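You operate a simulated robot arm through the tools that you are given. There is no shell and no other tool. Be economical: measure what you need, move in short steps, check, and stop when the job is done.

You are at the controls of a simulated two-armed robot. One attempt, no reset.

TASK
Load the gravel sack and the orange pail on the green cart and roll it to the tub end.
Fine: brake on while loading, off to roll, on again at the end. Set down upright: orange pail. Where these are worked on the way, their far stop is far enough and under half their travel is too little: red brake.

The check looks at the end state, three seconds after you hand in, the way a careful person would. Anything else that was tipped, shoved, dropped, spilled or broken makes it a failure.

THE ROBOT
Two 7-joint arms with two-finger parallel grippers on one trunk, on a base that drives. Base frame: it is fixed to the floor where the robot stands at the start and does not move with it; the origin is under the middle of the robot, x ahead of it, y to its left, z up. Units: m, degrees, N and s.
The left shoulder is at the start at [0.05, 0.165, 1.105], the right one opposite. With the tool pointing down near the work surface each hand reaches from about 0.1 to 0.34 m from the robot's upright axis, wherever it stands, measured 20 degrees to its own side. Places, roughly: cart flap [0.6, -0.9, 0.6]; deck of the green cart [0.6, -0.6, 0.5]; green cart [0.6, -0.6, 0.3]; green pail [-0.75, -2, 0.5]; grey pail [-1, -2, 1]; red brake [0.4, -0.4, 0.5]. Payload 3.91 kg a hand.
The tool frame of a hand sits at the grasp point between the pads (the TCP): z along the fingers, y along the line on which they close. The tips reach 0.03 m beyond it. The gripper opens to 0.11 m. The fingers are 0.02 m wide and 0.01 m thick; the gripper's body (0.048 by 0.112 m) begins 0.055 m behind the TCP.
Orientation is that of the tool frame in the base frame, as a unit quaternion [x, y, z, w]. With the fingers straight down and closing along the base's y, the tool's x points along the base's -x, its y along +y and its z along -z.

THE INTERFACE
- The arms move only by the tool jog_arm. It takes "left_moves", "right_moves" or both (then of equal length, played together; a hand with none holds still); each is a list of rows, each a list of 7 numbers: the finger opening in m, from 0 to 0.11, then the shift along the tool's x, y, z in m, then the turn, a rotation vector about the tool's x, y, z in degrees. In form: [[grip, dx, dy, dz, wx, wy, wz], ...]. A call has 1 to 10 rows; each row is the pose to reach, as a shift and turn from the pose commanded when the call began, along the tool's axes at that moment. A row lasts 0.2 s, in which the tool goes at most 0.05 m and 8.6 degrees; a call with a longer step from one row to the next is refused whole, and so is a gripper value outside its range. Where a pose cannot be reached the arm comes as near as it can. A force on the tool above 60 N (or 10 N above the force at the start of the call, whichever is more), or a blocked arm, ends the call early, and 0.2 s more pass. The fingers move at their own pace (about 0.045 m/s each) and stop on an object; they squeeze with about 36 N. The grip force told is the motor's: it shows also when the fingers shut on nothing. Time passes only in rows, and 0.2 s behind the last, so rows that repeat a pose let the fingers close. It gives the time, the measured TCP pose, the force on the tool (base axes), the opening and the grip force at its end, in the units of the frame above (readings bear some noise), with the torque about the TCP (base axes, N m) and any sound that the robot's microphone picked up.
- Cameras (640 x 400 px; columns grow to the right, rows downward): "scene" is now at [0.1122, -0.0049, 1.2689]; the picture's right is [-0.06, -1.00, 0.00], its down [-0.64, 0.04, -0.77] and it looks along [0.77, -0.05, -0.64] (base axes); focal length 234 px, centre (320, 200). "left" rides on the left gripper at [0.073, -0.017, -0.103] in its tool frame; the picture's right is [0.23, 0.97, 0.00], its down [-0.76, 0.18, -0.62] and it looks along [-0.61, 0.14, 0.78] (tool axes); focal length 222 px, centre (320, 200). "right" rides on the right gripper at [0.072, 0.017, -0.103] in its tool frame; the picture's right is [-0.23, 0.97, 0.00], its down [-0.76, -0.18, -0.62] and it looks along [-0.61, -0.14, 0.78] (tool axes); focal length 222 px, centre (320, 200). There is no depth. A picture from a camera that has moved, and an enlarged one, comes with that camera's place and axes in the base frame and with its lens.
- camera(camera): a new picture of that camera. The clock stands still meanwhile.
- move_column(by): slides the trunk up (or, below 0, down) by that many m; the arms and the scene camera ride with it, the base frame stays. It gives what a move gives, with no picture.
- roll_base(legs): drives the robot by 1 to 6 legs, each [ahead, left, turn to the left] in m, m and degrees, along the robot's own axes; the way and the turn of a leg run together, so that a leg with both is an arc; at most 1.5 m and 180 degrees a leg. The arms and the cameras ride along, it lands a little off, and it stops where it bumps. It gives what a move gives.
- pan_tilt(pan, tilt): turns the head with the scene camera to pan (to the left, within 80 degrees either way) and tilt (down, from -29 to 69), counted from straight ahead of the robot. It gives what a move gives.
- zoom(camera, box): a new picture of the part [left, top, right, bottom] of that camera's present view, enlarged. The clock stands still meanwhile.
- finish_job(): hands the job in; it is judged then, once.

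Go step by step. Nothing tells you exact positions but the pictures and the camera data: compare them with the known pose of the tool, close in by small moves and look again before you grip or let go. The budget is 120 turns and 92 pictures, counting those below and the enlarged ones. Unless the task says otherwise, let go and move clear before handing in, and close with one line.

The tools are called after "Emit:" as name(argument=value, ...) on one line, values as JSON. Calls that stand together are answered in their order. jog_arm: Moves the arms, as the interface text tells. Its arguments: {"type":"object","properties":{"left_moves":{"type":"array","items":{"type":"array","items":{"type":"number"}}},"right_moves":{"type":"array","items":{"type":"array","items":{"type":"number"}}}},"required":[]} The other tools are called the same way: move_column (by) slides the trunk up or down; roll_base (legs) drives the base; pan_tilt (pan, tilt) turns the head that bears the scene camera; camera (camera) takes a picture; zoom (camera, box) takes an enlarged picture of a part of a camera's view; finish_job () hands the job in.

At the start:

```text
clock: 0.0
left_position: [0.4173, -0.0142, 1.0509]
left_tool_rot: [0.0, 1.0, 0.0, 0.0]
left_wrist_force: [-0.5, -0.4, 1.2]
left_moment: [0.02, 0.01, 0.03]
left_gripper_width: 0.1101
left_gripper_force: 0.1
right_position: [0.3496, -0.2921, 1.0092]
right_tool_rot: [0.0, 1.0, -0.001, 0.0]
right_wrist_force: [-0.3, 0.5, -0.6]
right_moment: [0.0, -0.01, 0.02]
right_gripper_width: 0.1102
right_gripper_force: 0.1
trunk travel left (down, up): [-0.325, 0.178]
robot x, y, heading: [0.0029, -0.0007, -0.3]
head pan, tilt: [-3.4, 39.7]
```

scene: 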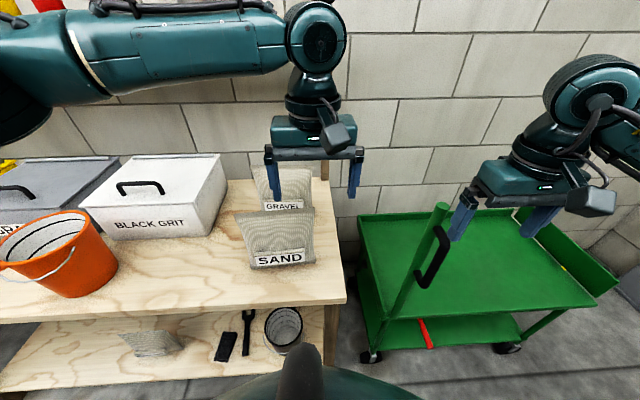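
right: 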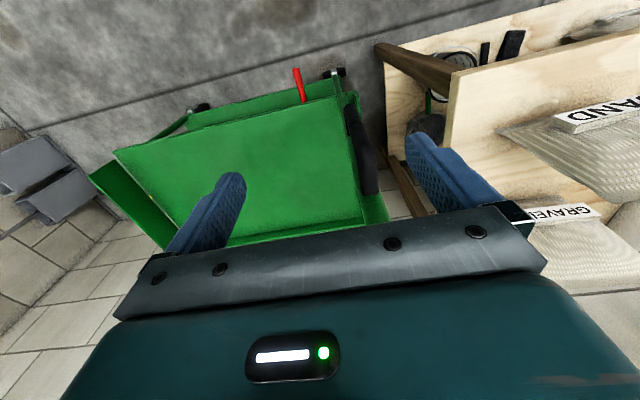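
left: 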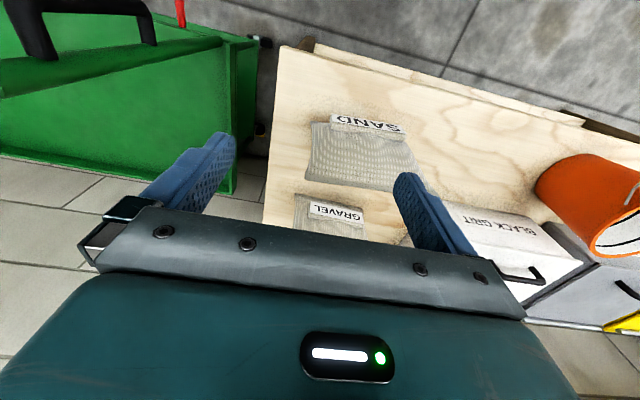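

I see the bench ahead with the orange pail, the sand and gravel sacks, and the green cart to the right with a red brake lever low down. I'll look around for the tub end.

Emit:
pan_tilt(pan=-60, tilt=35)

Emit:
camera(camera="scene")

Emit:
pan_tilt(pan=50, tilt=35)

Emit:
camera(camera="scene")

```text
clock: 1.3
left_position: [0.4172, -0.0148, 1.0499]
left_tool_rot: [0.0, 1.0, 0.0, 0.0]
left_wrist_force: [0.8, -0.1, 0.1]
left_moment: [0.01, 0.02, -0.02]
left_gripper_width: 0.1102
left_gripper_force: 0.1
right_position: [0.3488, -0.2906, 1.0099]
right_tool_rot: [0.0, 1.0, 0.0, 0.0]
right_wrist_force: [0.2, -0.3, -0.2]
right_moment: [-0.01, -0.01, 0.02]
right_gripper_width: 0.11
right_gripper_force: 0.0
trunk travel left (down, up): [-0.325, 0.178]
robot x, y, heading: [-0.0012, -0.0007, -0.2]
head pan, tilt: [-60.0, 35.0]
```

```text
88 pictures are left
camera scene: at [0.0713, -0.076, 1.2761], right [-0.87, -0.5, 0.0], down [-0.29, 0.5, -0.82], along [0.41, -0.71, -0.57], focal length 234 px, centre (320, 200)
```

scene: 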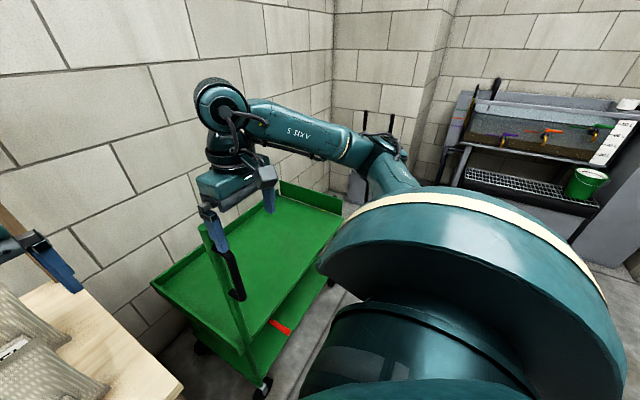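

```text
clock: 3.1
left_position: [0.416, -0.014, 1.0516]
left_tool_rot: [-0.001, 1.0, 0.0, 0.0]
left_wrist_force: [0.1, 0.1, 0.3]
left_moment: [-0.02, -0.02, 0.0]
left_gripper_width: 0.1101
left_gripper_force: 0.1
right_position: [0.3488, -0.2925, 1.0103]
right_tool_rot: [0.0, 1.0, 0.0, 0.0]
right_wrist_force: [0.2, -0.4, -0.6]
right_moment: [0.0, 0.02, -0.02]
right_gripper_width: 0.1102
right_gripper_force: 0.1
trunk travel left (down, up): [-0.325, 0.178]
robot x, y, heading: [-0.0022, -0.0001, 0.1]
head pan, tilt: [50.0, 35.0]
```

```text
87 pictures are left
camera scene: at [0.0838, 0.0676, 1.2761], right [0.77, -0.64, 0.0], down [-0.37, -0.44, -0.82], along [0.53, 0.63, -0.57], focal length 234 px, centre (320, 200)
```

scene: 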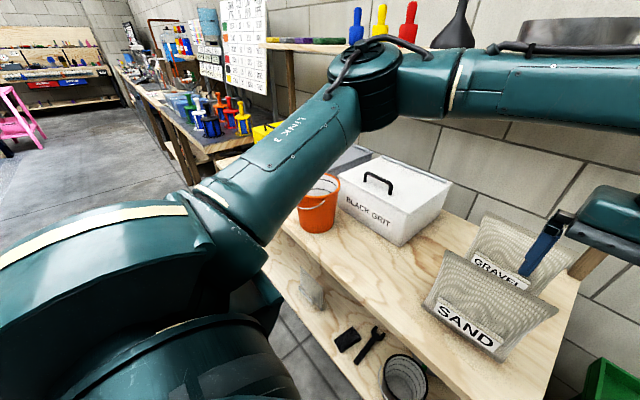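

The tub stands to the right (-y) at the corner. I'll turn right to look at the cart, brake and the tub end properly.

Emit:
roll_base(legs=[[-0.3, 0, 0], [0, 0, -70]])

Emit:
pan_tilt(pan=0, tilt=30)

Emit:
camera(camera="scene")

```text
clock: 8.2
left_position: [-0.1791, -0.3954, 1.0496]
left_tool_rot: [0.577, 0.817, 0.0, 0.0]
left_wrist_force: [-0.6, -0.5, -0.1]
left_moment: [0.04, 0.02, 0.02]
left_gripper_width: 0.1098
left_gripper_force: 0.0
right_position: [-0.4619, -0.4252, 1.0092]
right_tool_rot: [0.577, 0.817, 0.0, 0.001]
right_wrist_force: [0.4, 0.0, -0.2]
right_moment: [0.0, 0.01, 0.03]
right_gripper_width: 0.1103
right_gripper_force: 0.1
trunk travel left (down, up): [-0.325, 0.178]
robot x, y, heading: [-0.3027, -0.0018, -70.4]
head pan, tilt: [50.0, 35.0]
```

```text
clock: 9.4
left_position: [-0.1775, -0.3967, 1.0509]
left_tool_rot: [0.578, 0.816, 0.0, 0.0]
left_wrist_force: [0.0, 0.3, -0.2]
left_moment: [0.0, -0.03, 0.0]
left_gripper_width: 0.11
left_gripper_force: 0.1
right_position: [-0.461, -0.4266, 1.0106]
right_tool_rot: [0.578, 0.816, 0.0, 0.0]
right_wrist_force: [-0.4, -0.2, 0.2]
right_moment: [0.04, -0.01, -0.01]
right_gripper_width: 0.11
right_gripper_force: 0.0
trunk travel left (down, up): [-0.325, 0.178]
robot x, y, heading: [-0.301, 0.0012, -70.6]
head pan, tilt: [0.0, 30.0]
```

```text
86 pictures are left
camera scene: at [-0.2653, -0.1121, 1.2838], right [-0.94, -0.33, 0.0], down [-0.17, 0.47, -0.87], along [0.29, -0.82, -0.5], focal length 234 px, centre (320, 200)
```

scene: 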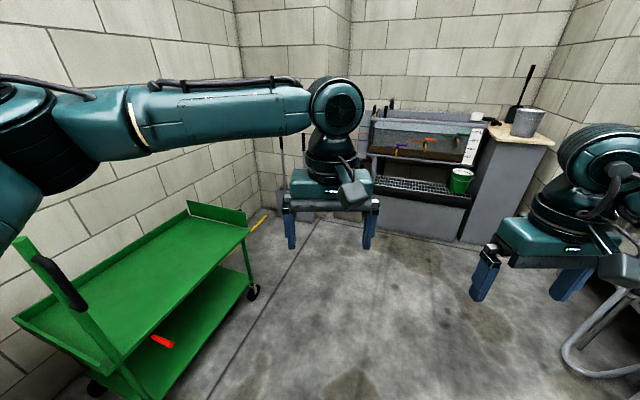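

The cart has a handle at the bench end, a flap at the far end, and a red lever on the near side; the tub unit is at y≈-2. Zooming for details.

Emit:
zoom(camera="scene", box=[0, 180, 340, 400])

Emit:
zoom(camera="scene", box=[230, 80, 560, 290])

```text
1.82 times, centred on (170, 290) of scene
camera zoom: at [-0.2653, -0.1121, 1.2838], right [-0.94, -0.33, 0.0], down [-0.17, 0.47, -0.87], along [0.29, -0.82, -0.5], focal length 425 px, centre (593, 36)
```

zoom: 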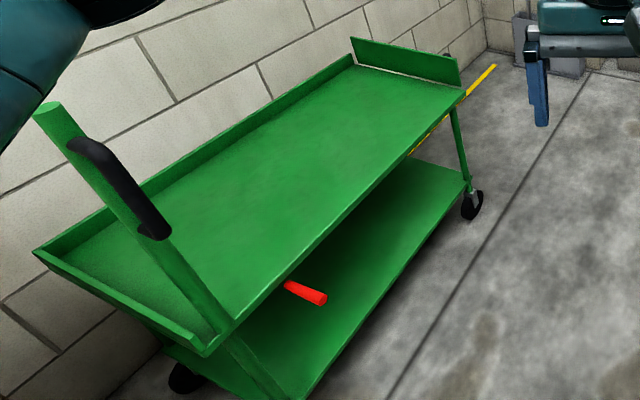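

```text
1.90 times, centred on (395, 185) of scene
camera zoom: at [-0.2653, -0.1121, 1.2838], right [-0.94, -0.33, 0.0], down [-0.17, 0.47, -0.87], along [0.29, -0.82, -0.5], focal length 445 px, centre (177, 229)
```

zoom: 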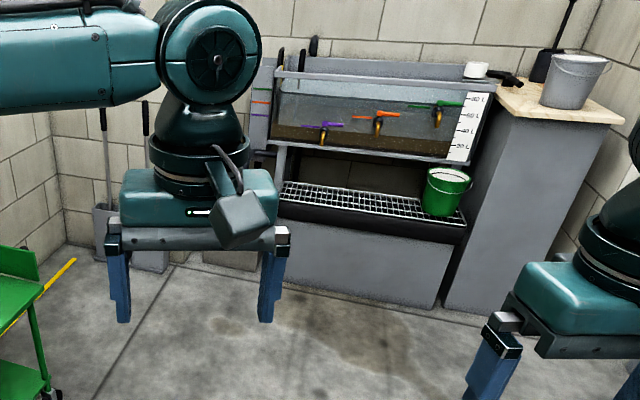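

The deck spans roughly x 0.43–0.88, y -0.235…-0.94, z≈0.5; a vertical handle post is at its near bench-end corner, and a red brake lever is under the near edge at y≈-0.37. I'll face the cart and look at the brake closely.

Emit:
roll_base(legs=[[0, 0, 70.5], [0, -0.45, 0]])

Emit:
pan_tilt(pan=5, tilt=50)

Emit:
camera(camera="scene")

```text
clock: 17.0
left_position: [0.1266, -0.4484, 1.049]
left_tool_rot: [-0.017, 1.0, 0.001, 0.0]
left_wrist_force: [0.2, -0.1, 0.1]
left_moment: [0.02, 0.0, 0.02]
left_gripper_width: 0.1102
left_gripper_force: 0.1
right_position: [0.0681, -0.7264, 1.0097]
right_tool_rot: [-0.016, 1.0, 0.0, 0.0]
right_wrist_force: [0.1, -0.1, 0.6]
right_moment: [0.03, 0.03, -0.02]
right_gripper_width: 0.11
right_gripper_force: 0.0
trunk travel left (down, up): [-0.325, 0.178]
robot x, y, heading: [-0.2931, -0.449, 1.7]
head pan, tilt: [0.0, 30.0]
```

```text
clock: 17.8
left_position: [0.125, -0.4481, 1.0508]
left_tool_rot: [-0.017, 1.0, 0.001, 0.0]
left_wrist_force: [0.1, 1.1, -0.3]
left_moment: [-0.02, 0.01, -0.03]
left_gripper_width: 0.1099
left_gripper_force: 0.1
right_position: [0.0683, -0.7265, 1.0101]
right_tool_rot: [-0.016, 1.0, 0.0, 0.0]
right_wrist_force: [-0.1, -0.2, 0.0]
right_moment: [0.01, -0.03, -0.01]
right_gripper_width: 0.11
right_gripper_force: 0.0
trunk travel left (down, up): [-0.325, 0.178]
robot x, y, heading: [-0.2899, -0.4473, 1.9]
head pan, tilt: [5.0, 50.0]
```

```text
83 pictures are left
camera scene: at [-0.1869, -0.4359, 1.2544], right [0.12, -0.99, 0.0], down [-0.76, -0.09, -0.64], along [0.64, 0.08, -0.77], focal length 234 px, centre (320, 200)
```

scene: 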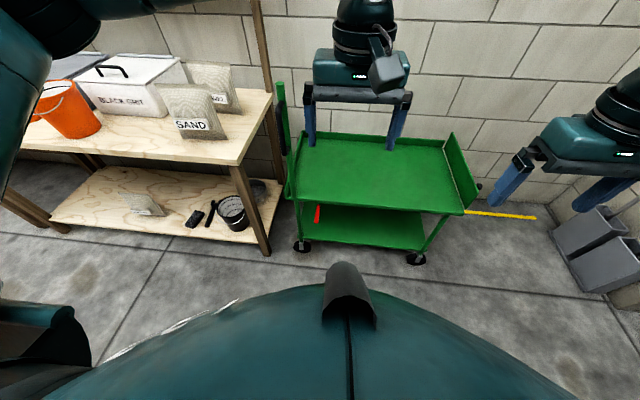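

Emit:
zoom(camera="scene", box=[250, 70, 570, 270])

Emit:
zoom(camera="scene", box=[0, 40, 320, 260])

Emit:
zoom(camera="scene", box=[270, 170, 400, 270])

```text
2.00 times, centred on (410, 170) of scene
camera zoom: at [-0.1869, -0.4359, 1.2544], right [0.12, -0.99, 0.0], down [-0.76, -0.09, -0.64], along [0.64, 0.08, -0.77], focal length 467 px, centre (140, 260)
```

zoom: 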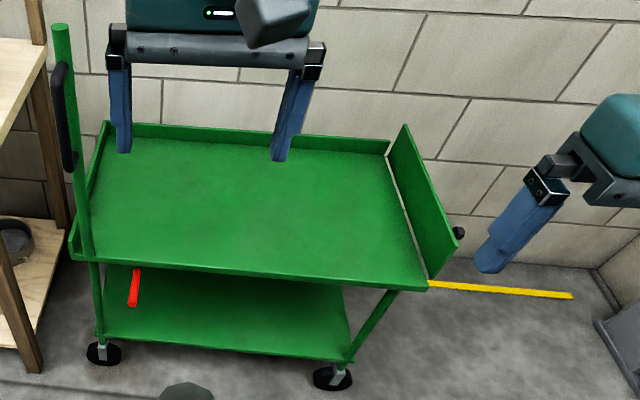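

```text
1.82 times, centred on (160, 150) of scene
camera zoom: at [-0.1869, -0.4359, 1.2544], right [0.12, -0.99, 0.0], down [-0.76, -0.09, -0.64], along [0.64, 0.08, -0.77], focal length 425 px, centre (611, 291)
```

zoom: 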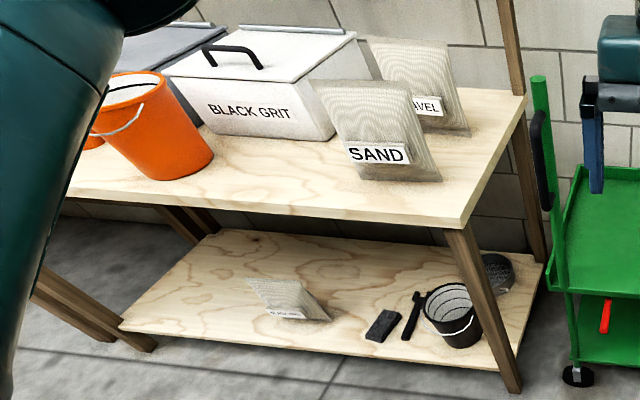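

```text
4.00 times, centred on (335, 220) of scene
camera zoom: at [-0.1869, -0.4359, 1.2544], right [0.12, -0.99, 0.0], down [-0.76, -0.09, -0.64], along [0.64, 0.08, -0.77], focal length 934 px, centre (260, 120)
```

zoom: 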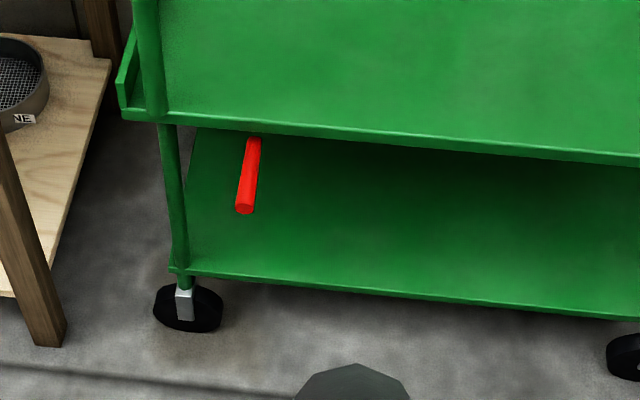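

The black grip is on the bench side of the post; the brake lever sticks out horizontally toward me below the deck edge at about (0.36–0.45, -0.36, 0.45). I'll lower the trunk and view it with the left wrist camera.

Emit:
move_column(by=-0.32)

Emit:
camera(camera="left")

Emit:
camera(camera="scene")

```text
clock: 21.0
left_position: [0.1264, -0.4458, 0.7293]
left_tool_rot: [-0.017, 1.0, -0.001, 0.001]
left_wrist_force: [1.1, -0.7, -0.7]
left_moment: [-0.01, 0.01, 0.01]
left_gripper_width: 0.11
left_gripper_force: 0.0
right_position: [0.0686, -0.7261, 0.6908]
right_tool_rot: [-0.017, 1.0, 0.0, 0.0]
right_wrist_force: [-0.3, -0.6, 0.4]
right_moment: [-0.04, -0.01, 0.01]
right_gripper_width: 0.1101
right_gripper_force: 0.1
trunk travel left (down, up): [-0.005, 0.498]
robot x, y, heading: [-0.2914, -0.4467, 2.0]
head pan, tilt: [5.0, 50.0]
```

```text
79 pictures are left
camera left: at [0.0544, -0.4666, 0.8336], right [-0.26, 0.97, 0.0], down [0.76, 0.2, 0.62], along [0.6, 0.16, -0.78], focal length 222 px, centre (320, 200)
```

left: 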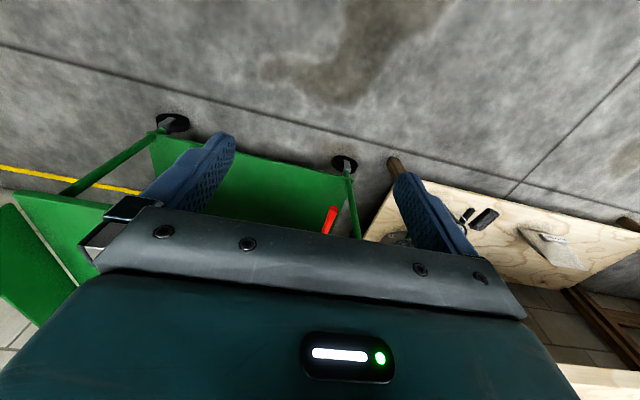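

```text
78 pictures are left
camera scene: at [-0.187, -0.4359, 0.9344], right [0.12, -0.99, 0.0], down [-0.76, -0.09, -0.64], along [0.64, 0.08, -0.77], focal length 234 px, centre (320, 200)
```

scene: 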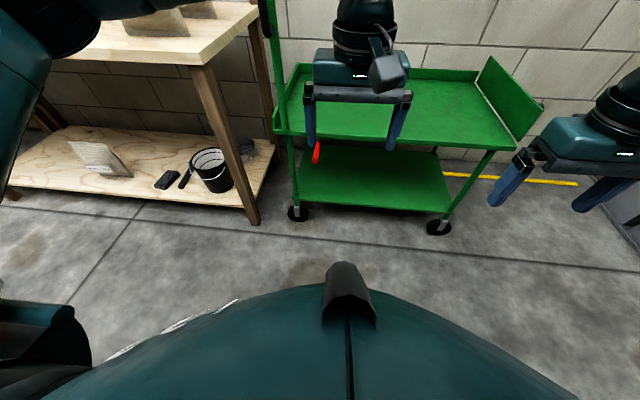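

Emit:
zoom(camera="scene", box=[270, 120, 360, 176])

Emit:
zoom(camera="left", box=[280, 150, 400, 240])

```text
7.11 times, centred on (315, 148) of scene
camera zoom: at [-0.187, -0.4359, 0.9344], right [0.12, -0.99, 0.0], down [-0.76, -0.09, -0.64], along [0.64, 0.08, -0.77], focal length 1661 px, centre (356, 570)
```

zoom: 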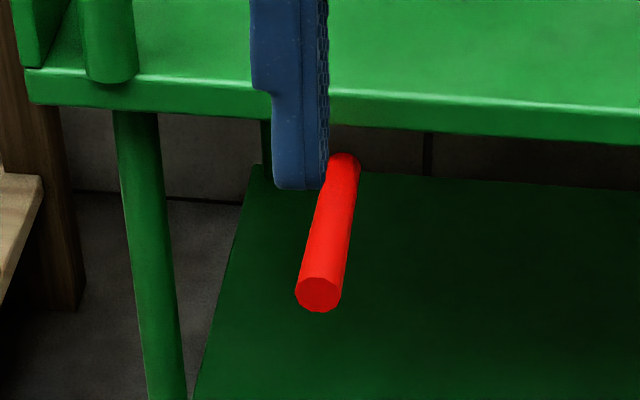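

```text
4.44 times, centred on (340, 195) of left
camera zoom: at [0.0544, -0.4666, 0.8336], right [-0.26, 0.97, 0.0], down [0.76, 0.2, 0.62], along [0.6, 0.16, -0.78], focal length 987 px, centre (231, 222)
```

zoom: 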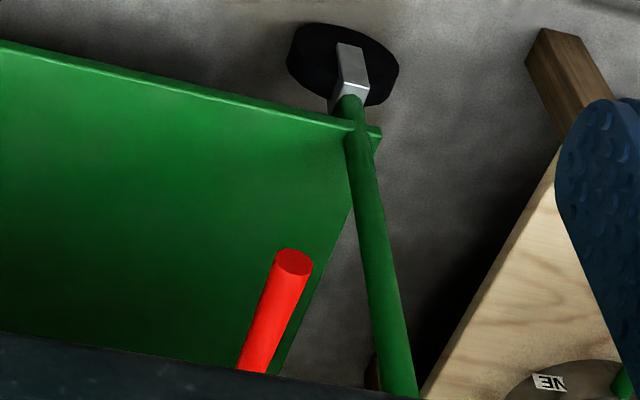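

The lever is a red rod, about x 0.36–0.46, y -0.35, z 0.45. I'll drive closer, then lower the left hand over its tip.

Emit:
roll_base(legs=[[0.29, -0.02, -2]])

Emit:
camera(camera="scene")

```text
clock: 22.9
left_position: [0.3778, -0.4725, 0.7312]
left_tool_rot: [0.011, 1.0, 0.007, 0.003]
left_wrist_force: [-1.0, 0.1, 0.3]
left_moment: [0.0, 0.01, 0.0]
left_gripper_width: 0.1101
left_gripper_force: 0.1
right_position: [0.3271, -0.7473, 0.6942]
right_tool_rot: [-0.007, 1.0, 0.001, 0.004]
right_wrist_force: [0.6, -0.3, -0.5]
right_moment: [0.03, 0.0, -0.01]
right_gripper_width: 0.1099
right_gripper_force: 0.0
trunk travel left (down, up): [-0.005, 0.498]
robot x, y, heading: [-0.0224, -0.4655, 0.5]
head pan, tilt: [5.0, 50.0]
stopped in leg 1: the robot was blocked; the commanded pose is now the measured one
```

```text
75 pictures are left
camera scene: at [0.0746, -0.4523, 0.9357], right [0.1, -0.99, 0.0], down [-0.76, -0.08, -0.65], along [0.65, 0.06, -0.76], focal length 234 px, centre (320, 200)
```

scene: 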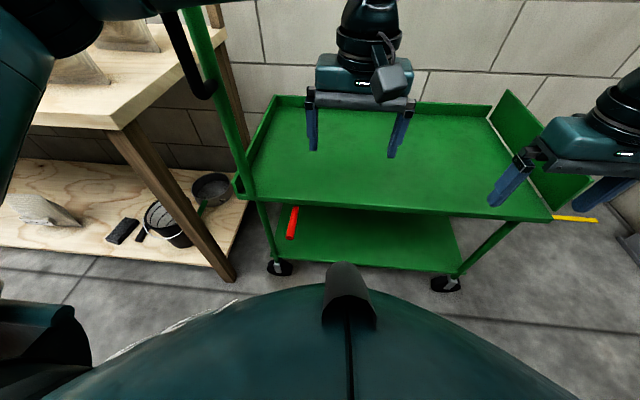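

The left forearm apparently touched the handle post. I'll back off and use the right arm for the brake, with the left arm tucked away.

Emit:
roll_base(legs=[[-0.3, 0, 0]])

Emit:
move_column(by=0.25)

Emit:
camera(camera="scene")

```text
clock: 25.0
left_position: [0.0875, -0.4781, 0.725]
left_tool_rot: [0.01, 1.0, 0.006, -0.002]
left_wrist_force: [0.3, 0.9, 0.9]
left_moment: [-0.02, 0.0, -0.03]
left_gripper_width: 0.1099
left_gripper_force: 0.1
right_position: [0.032, -0.7522, 0.6893]
right_tool_rot: [-0.005, 1.0, 0.0, 0.001]
right_wrist_force: [0.3, -0.4, -0.5]
right_moment: [-0.02, 0.0, 0.02]
right_gripper_width: 0.1099
right_gripper_force: 0.2
trunk travel left (down, up): [-0.005, 0.498]
robot x, y, heading: [-0.3234, -0.4638, 0.6]
head pan, tilt: [5.0, 50.0]
```

```text
clock: 27.6
left_position: [0.0872, -0.477, 0.9764]
left_tool_rot: [0.01, 1.0, 0.006, -0.002]
left_wrist_force: [0.9, -0.2, -0.8]
left_moment: [-0.03, 0.03, 0.01]
left_gripper_width: 0.1099
left_gripper_force: 0.0
right_position: [0.0308, -0.7516, 0.9405]
right_tool_rot: [-0.004, 1.0, -0.001, 0.0]
right_wrist_force: [0.1, -0.6, -0.4]
right_moment: [0.04, -0.02, 0.0]
right_gripper_width: 0.1101
right_gripper_force: 0.1
trunk travel left (down, up): [-0.255, 0.248]
robot x, y, heading: [-0.3216, -0.4651, 0.6]
head pan, tilt: [5.0, 50.0]
```

```text
74 pictures are left
camera scene: at [-0.2167, -0.4561, 1.1843], right [0.1, -1.0, 0.0], down [-0.76, -0.07, -0.64], along [0.64, 0.06, -0.77], focal length 234 px, centre (320, 200)
```

scene: 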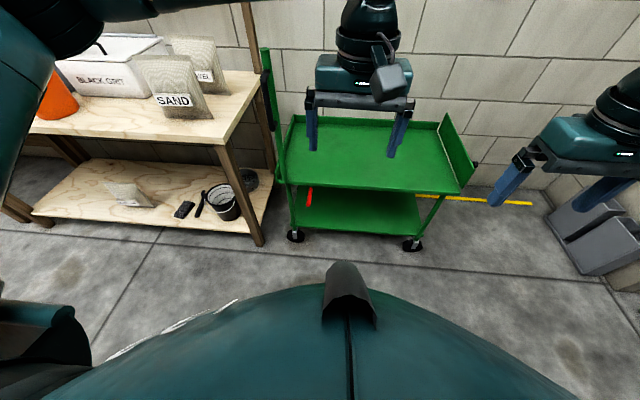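

The cart hasn't moved noticeably. Next I'll tuck the left hand in, then shift the robot left so the right hand lines up with the brake.

Emit:
jog_arm(left_moves=[[0.11, 0.03, 0.025, 0, 0, 0, 0], [0.11, 0.06, 0.05, 0, 0, 0, 0], [0.11, 0.09, 0.075, 0, 0, 0, 0], [0.11, 0.12, 0.1, 0, 0, 0, 0], [0.11, 0.15, 0.125, 0, 0, 0, 0], [0.11, 0.18, 0.15, 0, 0, 0, 0], [0.11, 0.2, 0.17, 0, 0, 0, 0]], right_moves=[[0.11, 0.005, 0.025, 0, 0, 0, 0], [0.11, 0.01, 0.05, 0, 0, 0, 0], [0.11, 0.015, 0.075, 0, 0, 0, 0], [0.11, 0.02, 0.1, 0, 0, 0, 0], [0.11, 0.03, 0.12, 0, 0, 0, 0], [0.11, 0.04, 0.14, 0, 0, 0, 0], [0.11, 0.04, 0.17, 0, 0, 0, 0]])

Emit:
roll_base(legs=[[0, 0.22, 0]])

Emit:
camera(camera="scene")

```text
clock: 29.2
left_position: [-0.1028, -0.3034, 0.9805]
left_tool_rot: [0.003, 1.0, 0.006, -0.002]
left_wrist_force: [39.6, -3.8, -8.2]
left_moment: [0.73, 3.79, 1.63]
left_gripper_width: 0.1099
left_gripper_force: 0.1
left hand out of reach, approached as far as the arm can: row 7
right_position: [-0.0098, -0.5828, 0.9409]
right_tool_rot: [-0.005, 1.0, 0.0, 0.0]
right_wrist_force: [-0.1, 0.4, 0.0]
right_moment: [-0.01, -0.01, -0.01]
right_gripper_width: 0.1103
right_gripper_force: 0.0
trunk travel left (down, up): [-0.255, 0.248]
robot x, y, heading: [-0.3214, -0.4647, 0.3]
head pan, tilt: [5.0, 50.0]
```

```text
clock: 30.8
left_position: [-0.104, -0.2029, 0.9816]
left_tool_rot: [0.008, 1.0, 0.007, -0.001]
left_wrist_force: [4.0, 1.2, 1.0]
left_moment: [-0.32, 0.48, -0.12]
left_gripper_width: 0.1101
left_gripper_force: 0.0
right_position: [-0.0126, -0.4838, 0.9399]
right_tool_rot: [-0.004, 1.0, 0.001, 0.0]
right_wrist_force: [-0.1, -0.2, 0.1]
right_moment: [0.04, 0.0, 0.0]
right_gripper_width: 0.1102
right_gripper_force: 0.2
trunk travel left (down, up): [-0.255, 0.248]
robot x, y, heading: [-0.3231, -0.3611, 0.4]
head pan, tilt: [5.0, 50.0]
stopped in leg 1: the force on the tool passed its limit at 60 N (the readings are from after the stop); the commanded pose is now the measured one
```

```text
73 pictures are left
camera scene: at [-0.2176, -0.3566, 1.1843], right [0.09, -1.0, 0.0], down [-0.76, -0.07, -0.64], along [0.64, 0.06, -0.77], focal length 234 px, centre (320, 200)
```

scene: 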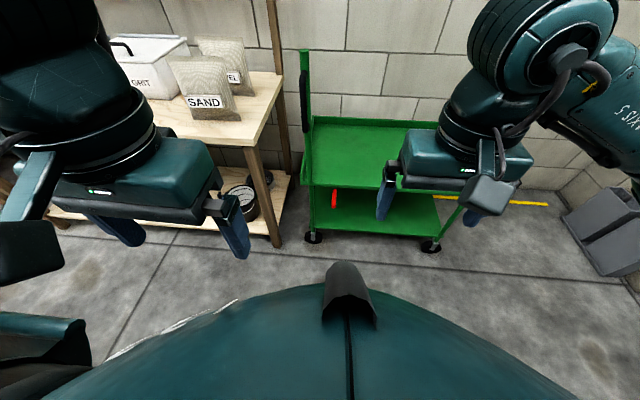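

The left hand was pulled in too far and touched its own arm. I'll ease it forward and continue.

Emit:
jog_arm(left_moves=[[0.11, -0.04, 0.0, 0, 0, 0, 0], [0.11, -0.07, 0.0, 0, 0, 0, 0], [0.11, -0.07, 0.0, 0, 0, 0, 0]])

Emit:
roll_base(legs=[[0, 0.13, 0]])

Emit:
camera(camera="scene")

```text
clock: 31.6
left_position: [-0.0337, -0.2038, 0.9811]
left_tool_rot: [0.008, 1.0, 0.005, -0.001]
left_wrist_force: [-0.6, -0.6, -0.3]
left_moment: [0.01, 0.02, -0.01]
left_gripper_width: 0.1102
left_gripper_force: 0.0
right_position: [-0.0112, -0.4842, 0.9412]
right_tool_rot: [-0.004, 1.0, 0.0, 0.0]
right_wrist_force: [-0.4, 0.6, -0.2]
right_moment: [0.02, 0.02, 0.0]
right_gripper_width: 0.1101
right_gripper_force: 0.1
trunk travel left (down, up): [-0.255, 0.248]
robot x, y, heading: [-0.3218, -0.3653, 0.2]
head pan, tilt: [5.0, 50.0]
```

```text
clock: 33.4
left_position: [-0.0342, -0.0727, 0.9808]
left_tool_rot: [0.009, 1.0, 0.007, -0.001]
left_wrist_force: [0.1, -0.6, -0.8]
left_moment: [0.03, 0.01, -0.01]
left_gripper_width: 0.1098
left_gripper_force: 0.1
right_position: [-0.0128, -0.3531, 0.9399]
right_tool_rot: [-0.003, 1.0, 0.0, 0.0]
right_wrist_force: [-0.1, 0.0, 0.3]
right_moment: [-0.01, -0.04, 0.0]
right_gripper_width: 0.1101
right_gripper_force: 0.0
trunk travel left (down, up): [-0.255, 0.248]
robot x, y, heading: [-0.3217, -0.2353, 0.3]
head pan, tilt: [5.0, 50.0]
```

```text
72 pictures are left
camera scene: at [-0.2185, -0.2254, 1.1843], right [0.09, -1.0, 0.0], down [-0.76, -0.07, -0.64], along [0.64, 0.06, -0.77], focal length 234 px, centre (320, 200)
```

scene: 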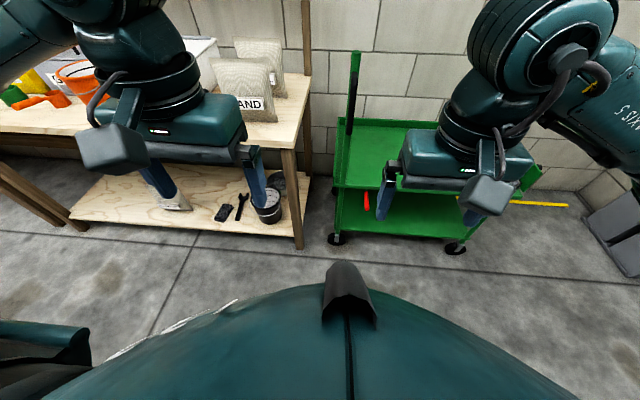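

Right hand is now in line with the brake (y≈-0.353). I'll lower part way and drive forward with care.

Emit:
move_column(by=-0.15)

Emit:
roll_base(legs=[[0.27, 0, 0]])

Emit:
camera(camera="scene")

Emit:
camera(camera="right")

```text
clock: 35.1
left_position: [-0.0337, -0.0749, 0.8294]
left_tool_rot: [0.01, 1.0, 0.007, -0.001]
left_wrist_force: [0.6, 0.0, 1.3]
left_moment: [-0.03, -0.03, -0.03]
left_gripper_width: 0.1099
left_gripper_force: 0.1
right_position: [-0.0129, -0.354, 0.7912]
right_tool_rot: [-0.003, 1.0, 0.0, 0.0]
right_wrist_force: [0.4, 0.6, 0.1]
right_moment: [0.0, -0.01, 0.01]
right_gripper_width: 0.1099
right_gripper_force: 0.0
trunk travel left (down, up): [-0.105, 0.398]
robot x, y, heading: [-0.324, -0.2349, 0.1]
head pan, tilt: [5.0, 50.0]
```

```text
clock: 37.0
left_position: [0.2322, -0.0705, 0.8309]
left_tool_rot: [0.007, 1.0, 0.006, -0.001]
left_wrist_force: [1.4, 0.5, -0.6]
left_moment: [0.0, 0.02, -0.02]
left_gripper_width: 0.1098
left_gripper_force: 0.0
right_position: [0.255, -0.3487, 0.7901]
right_tool_rot: [-0.005, 1.0, -0.001, 0.001]
right_wrist_force: [0.2, 0.1, 0.2]
right_moment: [0.0, 0.01, 0.0]
right_gripper_width: 0.1101
right_gripper_force: 0.0
trunk travel left (down, up): [-0.105, 0.398]
robot x, y, heading: [-0.0578, -0.2332, 0.6]
head pan, tilt: [5.0, 50.0]
```

```text
71 pictures are left
camera scene: at [0.0478, -0.2228, 1.0343], right [0.1, -1.0, 0.0], down [-0.76, -0.07, -0.64], along [0.64, 0.06, -0.77], focal length 234 px, centre (320, 200)
```

scene: 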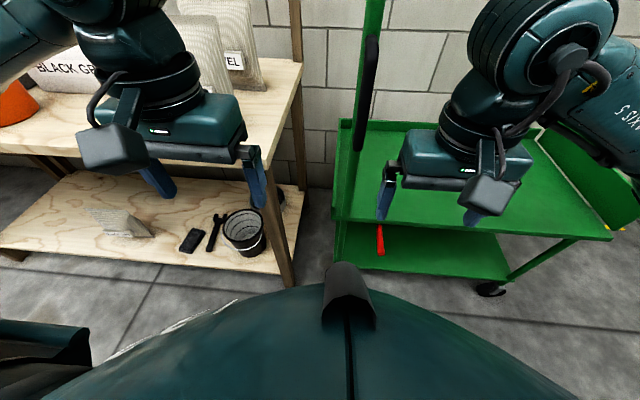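

```text
70 pictures are left
camera right: at [0.1815, -0.3335, 0.8953], right [0.22, 0.98, 0.0], down [0.76, -0.17, 0.62], along [0.61, -0.13, -0.78], focal length 222 px, centre (320, 200)
```

right: 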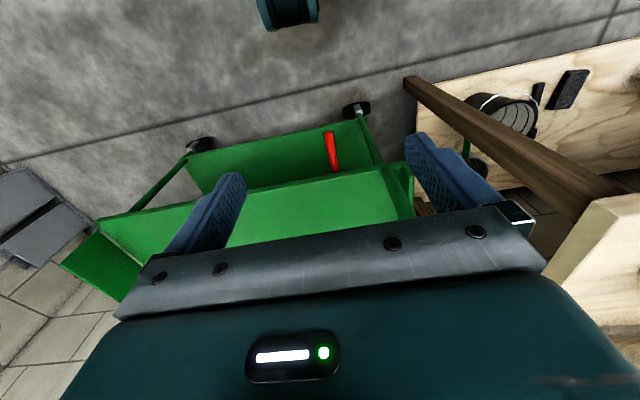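

The lever tip is at about (0.356, -0.352, 0.455) and the deck edge at x≈0.42. I'll drive in 0.12 and lower the trunk.

Emit:
roll_base(legs=[[0.115, 0, 0]])

Emit:
move_column(by=-0.1)

Emit:
camera(camera="right")

Emit:
camera(camera="scene")

```text
clock: 38.2
left_position: [0.3438, -0.068, 0.83]
left_tool_rot: [0.007, 1.0, 0.007, -0.001]
left_wrist_force: [0.1, 0.0, 0.8]
left_moment: [-0.01, 0.01, -0.01]
left_gripper_width: 0.1101
left_gripper_force: 0.0
right_position: [0.3665, -0.348, 0.7913]
right_tool_rot: [-0.005, 1.0, 0.0, 0.0]
right_wrist_force: [0.4, 0.3, -1.0]
right_moment: [0.01, 0.01, 0.0]
right_gripper_width: 0.1102
right_gripper_force: 0.1
trunk travel left (down, up): [-0.105, 0.398]
robot x, y, heading: [0.0564, -0.2283, 0.6]
head pan, tilt: [5.0, 50.0]
```

```text
clock: 39.6
left_position: [0.3436, -0.0683, 0.7306]
left_tool_rot: [0.007, 1.0, 0.006, -0.002]
left_wrist_force: [0.1, 0.4, 0.2]
left_moment: [-0.04, 0.01, -0.01]
left_gripper_width: 0.11
left_gripper_force: 0.0
right_position: [0.3674, -0.3478, 0.6916]
right_tool_rot: [-0.006, 1.0, 0.001, -0.001]
right_wrist_force: [1.1, 0.4, 0.6]
right_moment: [-0.01, 0.0, 0.01]
right_gripper_width: 0.1101
right_gripper_force: 0.0
trunk travel left (down, up): [-0.005, 0.498]
robot x, y, heading: [0.0573, -0.2335, 0.5]
head pan, tilt: [5.0, 50.0]
```

```text
69 pictures are left
camera right: at [0.2943, -0.3322, 0.7953], right [0.22, 0.98, 0.0], down [0.76, -0.17, 0.62], along [0.61, -0.13, -0.78], focal length 222 px, centre (320, 200)
```

right: 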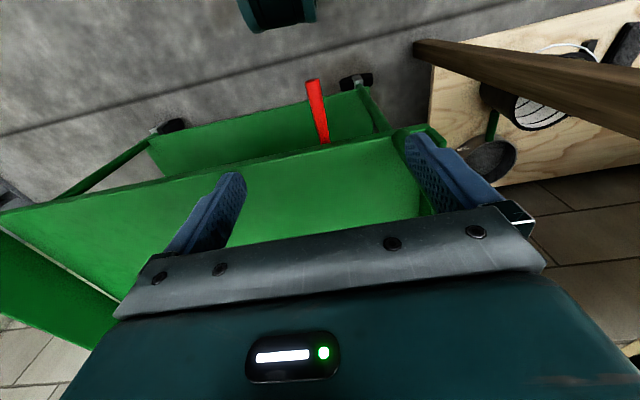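

```text
68 pictures are left
camera scene: at [0.1606, -0.2216, 0.9344], right [0.1, -1.0, 0.0], down [-0.76, -0.07, -0.64], along [0.64, 0.06, -0.77], focal length 234 px, centre (320, 200)
```

scene: 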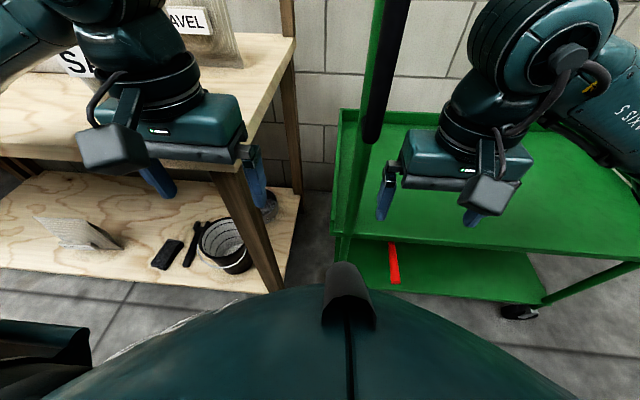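

The hand is well aligned over the lever; descending with open fingers straddling it.

Emit:
jog_arm(right_moves=[[0.11, 0, -0.003, 0.045, 0, 0, 0], [0.11, 0, -0.005, 0.09, 0, 0, 0], [0.11, 0, -0.005, 0.135, 0, 0, 0], [0.11, 0, -0.005, 0.18, 0, 0, 0], [0.11, 0, -0.005, 0.22, 0, 0, 0], [0.11, 0, -0.005, 0.235, 0, 0, 0]])

Emit:
camera(camera="right")

Emit:
zoom(camera="scene", box=[320, 160, 560, 310])

```text
clock: 41.0
left_position: [0.3439, -0.069, 0.7322]
left_tool_rot: [0.007, 1.0, 0.006, 0.0]
left_wrist_force: [0.1, 0.3, -0.2]
left_moment: [0.07, -0.01, 0.0]
left_gripper_width: 0.1101
left_gripper_force: 0.0
right_position: [0.3685, -0.353, 0.4629]
right_tool_rot: [-0.006, 1.0, 0.003, 0.003]
right_wrist_force: [20.1, -6.3, 48.6]
right_moment: [1.27, 6.76, 0.39]
right_gripper_width: 0.1101
right_gripper_force: 0.1
trunk travel left (down, up): [-0.005, 0.498]
robot x, y, heading: [0.0559, -0.2286, 0.6]
head pan, tilt: [5.0, 50.0]
```

```text
67 pictures are left
camera right: at [0.2956, -0.3372, 0.5669], right [0.22, 0.98, 0.01], down [0.76, -0.17, 0.63], along [0.61, -0.13, -0.78], focal length 222 px, centre (320, 200)
```

right: 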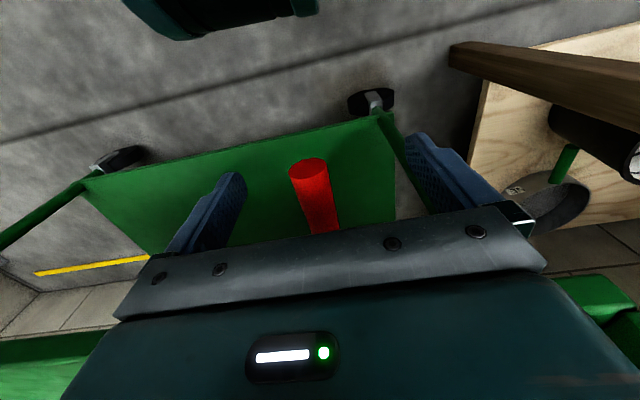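

```text
2.67 times, centred on (440, 235) of scene
camera zoom: at [0.16, -0.2212, 0.9356], right [0.1, -1.0, 0.0], down [-0.76, -0.08, -0.64], along [0.64, 0.06, -0.77], focal length 623 px, centre (0, 107)
```

zoom: 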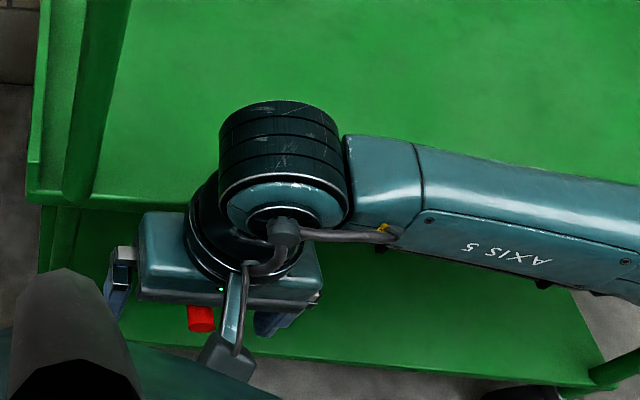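

The wrist camera pod seems to be pressing on my own base front (force +x,+z). I'll lift a little, back the base 5 cm, and extend the hand again.

Emit:
jog_arm(right_moves=[[0.11, 0, 0, -0.03, 0, 0, 0], [0.11, 0, 0, -0.05, 0, 0, 0]])

Emit:
roll_base(legs=[[-0.05, 0, 0]])

Emit:
jog_arm(right_moves=[[0.11, -0.04, 0, 0.01, 0, 0, 0], [0.11, -0.055, 0, 0.03, 0, 0, 0], [0.11, -0.055, 0, 0.045, 0, 0, 0]])

Emit:
camera(camera="right")

```text
clock: 41.6
left_position: [0.3439, -0.0673, 0.7305]
left_tool_rot: [0.007, 1.0, 0.006, -0.002]
left_wrist_force: [0.2, -0.3, 0.1]
left_moment: [0.02, 0.01, 0.01]
left_gripper_width: 0.11
left_gripper_force: 0.1
right_position: [0.3661, -0.354, 0.5066]
right_tool_rot: [-0.005, 1.0, 0.001, -0.002]
right_wrist_force: [-0.4, -0.6, 0.1]
right_moment: [-0.01, -0.03, 0.01]
right_gripper_width: 0.1101
right_gripper_force: 0.1
trunk travel left (down, up): [-0.005, 0.498]
robot x, y, heading: [0.0566, -0.2298, 0.7]
head pan, tilt: [5.0, 50.0]
```

```text
clock: 42.5
left_position: [0.2956, -0.0696, 0.731]
left_tool_rot: [0.007, 1.0, 0.006, -0.001]
left_wrist_force: [-0.1, 0.1, 0.2]
left_moment: [-0.04, 0.0, 0.02]
left_gripper_width: 0.11
left_gripper_force: 0.1
right_position: [0.3176, -0.3538, 0.5065]
right_tool_rot: [-0.005, 1.0, 0.001, 0.0]
right_wrist_force: [-0.9, -0.3, -0.9]
right_moment: [0.03, -0.01, 0.0]
right_gripper_width: 0.11
right_gripper_force: 0.1
trunk travel left (down, up): [-0.005, 0.498]
robot x, y, heading: [0.0067, -0.2305, 0.4]
head pan, tilt: [5.0, 50.0]
```

```text
clock: 43.3
left_position: [0.2944, -0.0701, 0.7312]
left_tool_rot: [0.007, 1.0, 0.006, 0.0]
left_wrist_force: [0.2, -0.1, 0.3]
left_moment: [-0.02, -0.01, -0.02]
left_gripper_width: 0.1098
left_gripper_force: 0.1
right_position: [0.371, -0.3539, 0.4622]
right_tool_rot: [-0.007, 1.0, 0.001, 0.001]
right_wrist_force: [-0.1, 0.5, 0.0]
right_moment: [0.03, 0.02, 0.01]
right_gripper_width: 0.1097
right_gripper_force: 0.0
trunk travel left (down, up): [-0.005, 0.498]
robot x, y, heading: [0.0099, -0.2277, 0.6]
head pan, tilt: [5.0, 50.0]
```

```text
65 pictures are left
camera right: at [0.2983, -0.3377, 0.566], right [0.22, 0.98, 0.0], down [0.76, -0.17, 0.62], along [0.61, -0.13, -0.78], focal length 222 px, centre (320, 200)
```

right: 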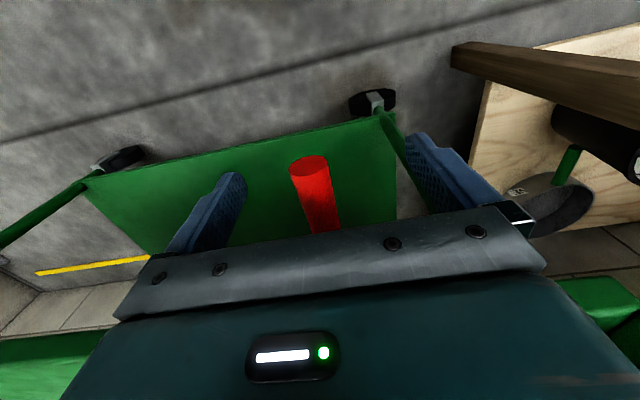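

Free of contact now, with the lever between the fingers. Closing gently.

Emit:
jog_arm(right_moves=[[0.0, 0, 0, 0.003, 0, 0, 0], [0.0, 0, 0, 0.003, 0, 0, 0], [0.0, 0, 0, 0.003, 0, 0, 0], [0.0, 0, 0, 0.003, 0, 0, 0], [0.0, 0, 0, 0.003, 0, 0, 0], [0.0, 0, 0, 0.003, 0, 0, 0], [0.0, 0, 0, 0.003, 0, 0, 0]])

Emit:
camera(camera="right")

```text
clock: 44.9
left_position: [0.2946, -0.0704, 0.7308]
left_tool_rot: [0.007, 1.0, 0.005, -0.001]
left_wrist_force: [0.7, 0.1, 0.6]
left_moment: [0.03, -0.01, -0.01]
left_gripper_width: 0.1099
left_gripper_force: 0.1
right_position: [0.3698, -0.3558, 0.4583]
right_tool_rot: [-0.005, 1.0, -0.001, 0.0]
right_wrist_force: [-2.8, -12.8, 3.1]
right_moment: [0.14, 0.05, -0.48]
right_gripper_width: 0.0173
right_gripper_force: 45.0
trunk travel left (down, up): [-0.005, 0.498]
robot x, y, heading: [0.0076, -0.2332, 0.6]
head pan, tilt: [5.0, 50.0]
```

```text
64 pictures are left
camera right: at [0.2985, -0.3385, 0.563], right [0.22, 0.98, 0.0], down [0.76, -0.17, 0.62], along [0.61, -0.14, -0.78], focal length 222 px, centre (320, 200)
```

right: 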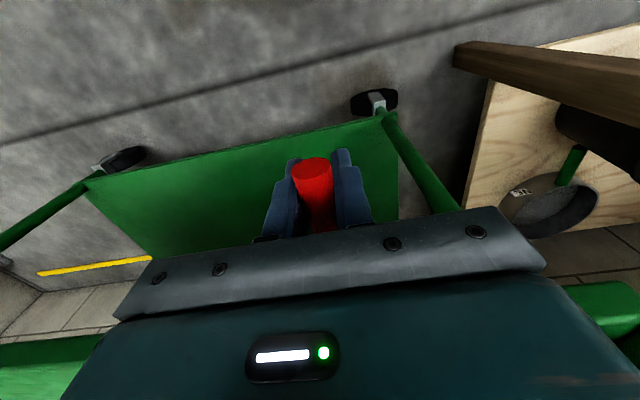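

Gripped (17 mm). Now probing gently: try down a couple of centimetres.

Emit:
jog_arm(right_moves=[[0.0, 0, -0.002, 0.005, 0, 0, 0], [0.0, 0, -0.002, 0.01, 0, 0, 0], [0.0, 0, -0.002, 0.02, 0, 0, 0], [0.0, 0, -0.002, 0.02, 0, 0, 0]])

```text
clock: 45.9
left_position: [0.293, -0.0699, 0.7311]
left_tool_rot: [0.007, 1.0, 0.006, 0.0]
left_wrist_force: [-0.8, 0.2, 0.7]
left_moment: [0.02, 0.01, 0.02]
left_gripper_width: 0.11
left_gripper_force: 0.1
right_position: [0.3738, -0.3542, 0.4414]
right_tool_rot: [-0.004, 1.0, 0.002, 0.005]
right_wrist_force: [3.2, -9.7, 37.5]
right_moment: [0.26, -0.12, -0.37]
right_gripper_width: 0.0174
right_gripper_force: 45.4
trunk travel left (down, up): [-0.005, 0.498]
robot x, y, heading: [0.0024, -0.2321, 0.6]
head pan, tilt: [5.0, 50.0]
```

Emit:
camera(camera="right")

Emit:
jog_arm(right_moves=[[0.0, 0, -0.002, 0.01, 0, 0, 0], [0.0, 0, -0.002, 0.02, 0, 0, 0], [0.0, 0, -0.002, 0.025, 0, 0, 0], [0.0, 0, -0.002, 0.025, 0, 0, 0]])

Emit:
camera(camera="right")

```text
63 pictures are left
camera right: at [0.3006, -0.339, 0.5453], right [0.22, 0.98, 0.01], down [0.76, -0.17, 0.63], along [0.62, -0.13, -0.78], focal length 222 px, centre (320, 200)
```

right: 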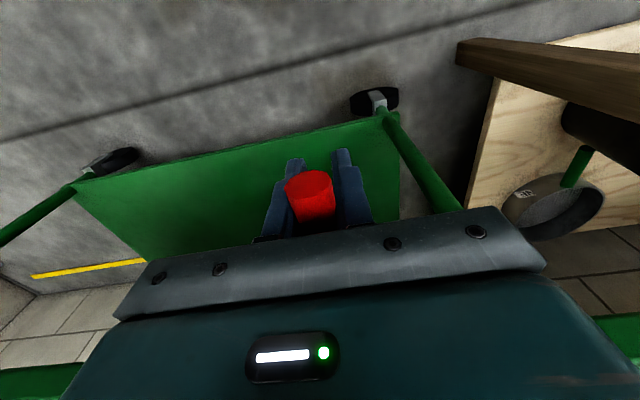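

```text
clock: 46.6
left_position: [0.294, -0.0686, 0.7305]
left_tool_rot: [0.008, 1.0, 0.006, 0.0]
left_wrist_force: [-0.9, 0.8, 0.7]
left_moment: [-0.01, 0.02, -0.02]
left_gripper_width: 0.1099
left_gripper_force: 0.1
right_position: [0.3736, -0.3548, 0.424]
right_tool_rot: [-0.006, 1.0, 0.005, 0.005]
right_wrist_force: [-10.5, -5.3, 24.5]
right_moment: [0.26, 0.1, -0.32]
right_gripper_width: 0.0168
right_gripper_force: 45.1
trunk travel left (down, up): [-0.005, 0.498]
robot x, y, heading: [0.0073, -0.2287, 0.5]
head pan, tilt: [5.0, 50.0]
stopped in row 3 (right hand): the force on the tool passed its limit at 66 N (the readings are from after the stop); the commanded pose is now the measured one
```

```text
62 pictures are left
camera right: at [0.3, -0.3398, 0.5275], right [0.22, 0.98, 0.01], down [0.76, -0.18, 0.63], along [0.62, -0.13, -0.78], focal length 222 px, centre (320, 200)
```

right: 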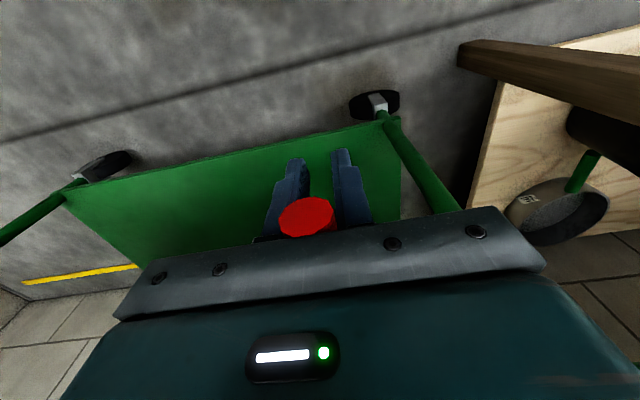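

The lever didn't budge downward (it slipped between the pads), so down is its stop. I'll reopen, raise to the lever and try pulling up.

Emit:
jog_arm(right_moves=[[0.05, 0, 0, 0, 0, 0, 0], [0.05, 0, 0, -0.02, 0, 0, 0], [0.05, 0, 0, -0.034, 0, 0, 0], [0.0, 0, 0, -0.034, 0, 0, 0], [0.0, 0, 0, -0.034, 0, 0, 0], [0.0, 0, 0, -0.034, 0, 0, 0]])

Emit:
jog_arm(right_moves=[[0.0, 0, -0.002, -0.005, 0, 0, 0], [0.0, 0, -0.002, -0.01, 0, 0, 0], [0.0, 0, -0.002, -0.015, 0, 0, 0], [0.0, 0, -0.002, -0.015, 0, 0, 0]])

Emit:
camera(camera="right")

```text
clock: 48.0
left_position: [0.2943, -0.0701, 0.7317]
left_tool_rot: [0.007, 1.0, 0.006, 0.0]
left_wrist_force: [-0.6, -0.6, -0.7]
left_moment: [0.0, 0.01, -0.01]
left_gripper_width: 0.1102
left_gripper_force: 0.0
right_position: [0.3734, -0.3559, 0.455]
right_tool_rot: [-0.006, 1.0, 0.004, 0.004]
right_wrist_force: [-1.3, -1.3, -1.4]
right_moment: [0.01, 0.05, -0.09]
right_gripper_width: 0.0173
right_gripper_force: 39.2
trunk travel left (down, up): [-0.005, 0.498]
robot x, y, heading: [0.0057, -0.2318, 0.8]
head pan, tilt: [5.0, 50.0]
```

```text
clock: 49.0
left_position: [0.2962, -0.0695, 0.7302]
left_tool_rot: [0.007, 1.0, 0.007, -0.001]
left_wrist_force: [1.4, -0.8, -1.3]
left_moment: [-0.01, -0.01, -0.01]
left_gripper_width: 0.11
left_gripper_force: 0.0
right_position: [0.3712, -0.3585, 0.4686]
right_tool_rot: [-0.007, 1.0, 0.005, -0.001]
right_wrist_force: [-0.6, 11.6, -37.8]
right_moment: [-0.06, 0.08, 0.81]
right_gripper_width: 0.0173
right_gripper_force: 45.0
trunk travel left (down, up): [-0.005, 0.498]
robot x, y, heading: [0.0052, -0.2327, 0.4]
head pan, tilt: [5.0, 50.0]
```

```text
61 pictures are left
camera right: at [0.2991, -0.3427, 0.5733], right [0.21, 0.98, 0.01], down [0.76, -0.17, 0.62], along [0.61, -0.13, -0.78], focal length 222 px, centre (320, 200)
```

right: 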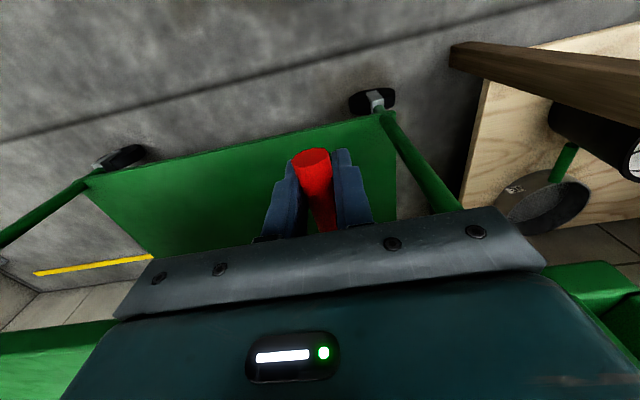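

Up also slips at ~38 N. The lever probably swings sideways; I'll loosen the grip slightly and push it sideways, toward -y first.

Emit:
jog_arm(right_moves=[[0.035, 0, 0.0, 0.01, 0, 0, 0], [0.035, 0, -0.01, 0.012, 0, 0, 0], [0.035, 0, -0.02, 0.012, 0, 0, 0], [0.035, 0, -0.03, 0.012, 0, 0, 0], [0.035, 0, -0.03, 0.012, 0, 0, 0]])

Emit:
camera(camera="right")

```text
clock: 50.2
left_position: [0.2947, -0.0691, 0.7312]
left_tool_rot: [0.006, 1.0, 0.007, -0.001]
left_wrist_force: [-0.3, 0.0, 0.9]
left_moment: [0.0, 0.0, 0.0]
left_gripper_width: 0.1102
left_gripper_force: 0.1
right_position: [0.3759, -0.3878, 0.4592]
right_tool_rot: [-0.005, 1.0, 0.004, 0.003]
right_wrist_force: [-0.3, 0.2, -0.2]
right_moment: [0.0, -0.01, -0.01]
right_gripper_width: 0.0351
right_gripper_force: 0.3
trunk travel left (down, up): [-0.005, 0.498]
robot x, y, heading: [0.0047, -0.2318, 0.4]
head pan, tilt: [5.0, 50.0]
```

```text
60 pictures are left
camera right: at [0.3006, -0.3724, 0.5627], right [0.22, 0.98, 0.01], down [0.76, -0.18, 0.63], along [0.61, -0.13, -0.78], focal length 222 px, centre (320, 200)
```

right: 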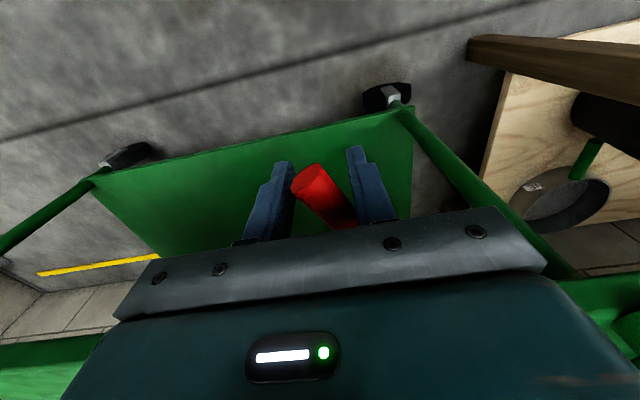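

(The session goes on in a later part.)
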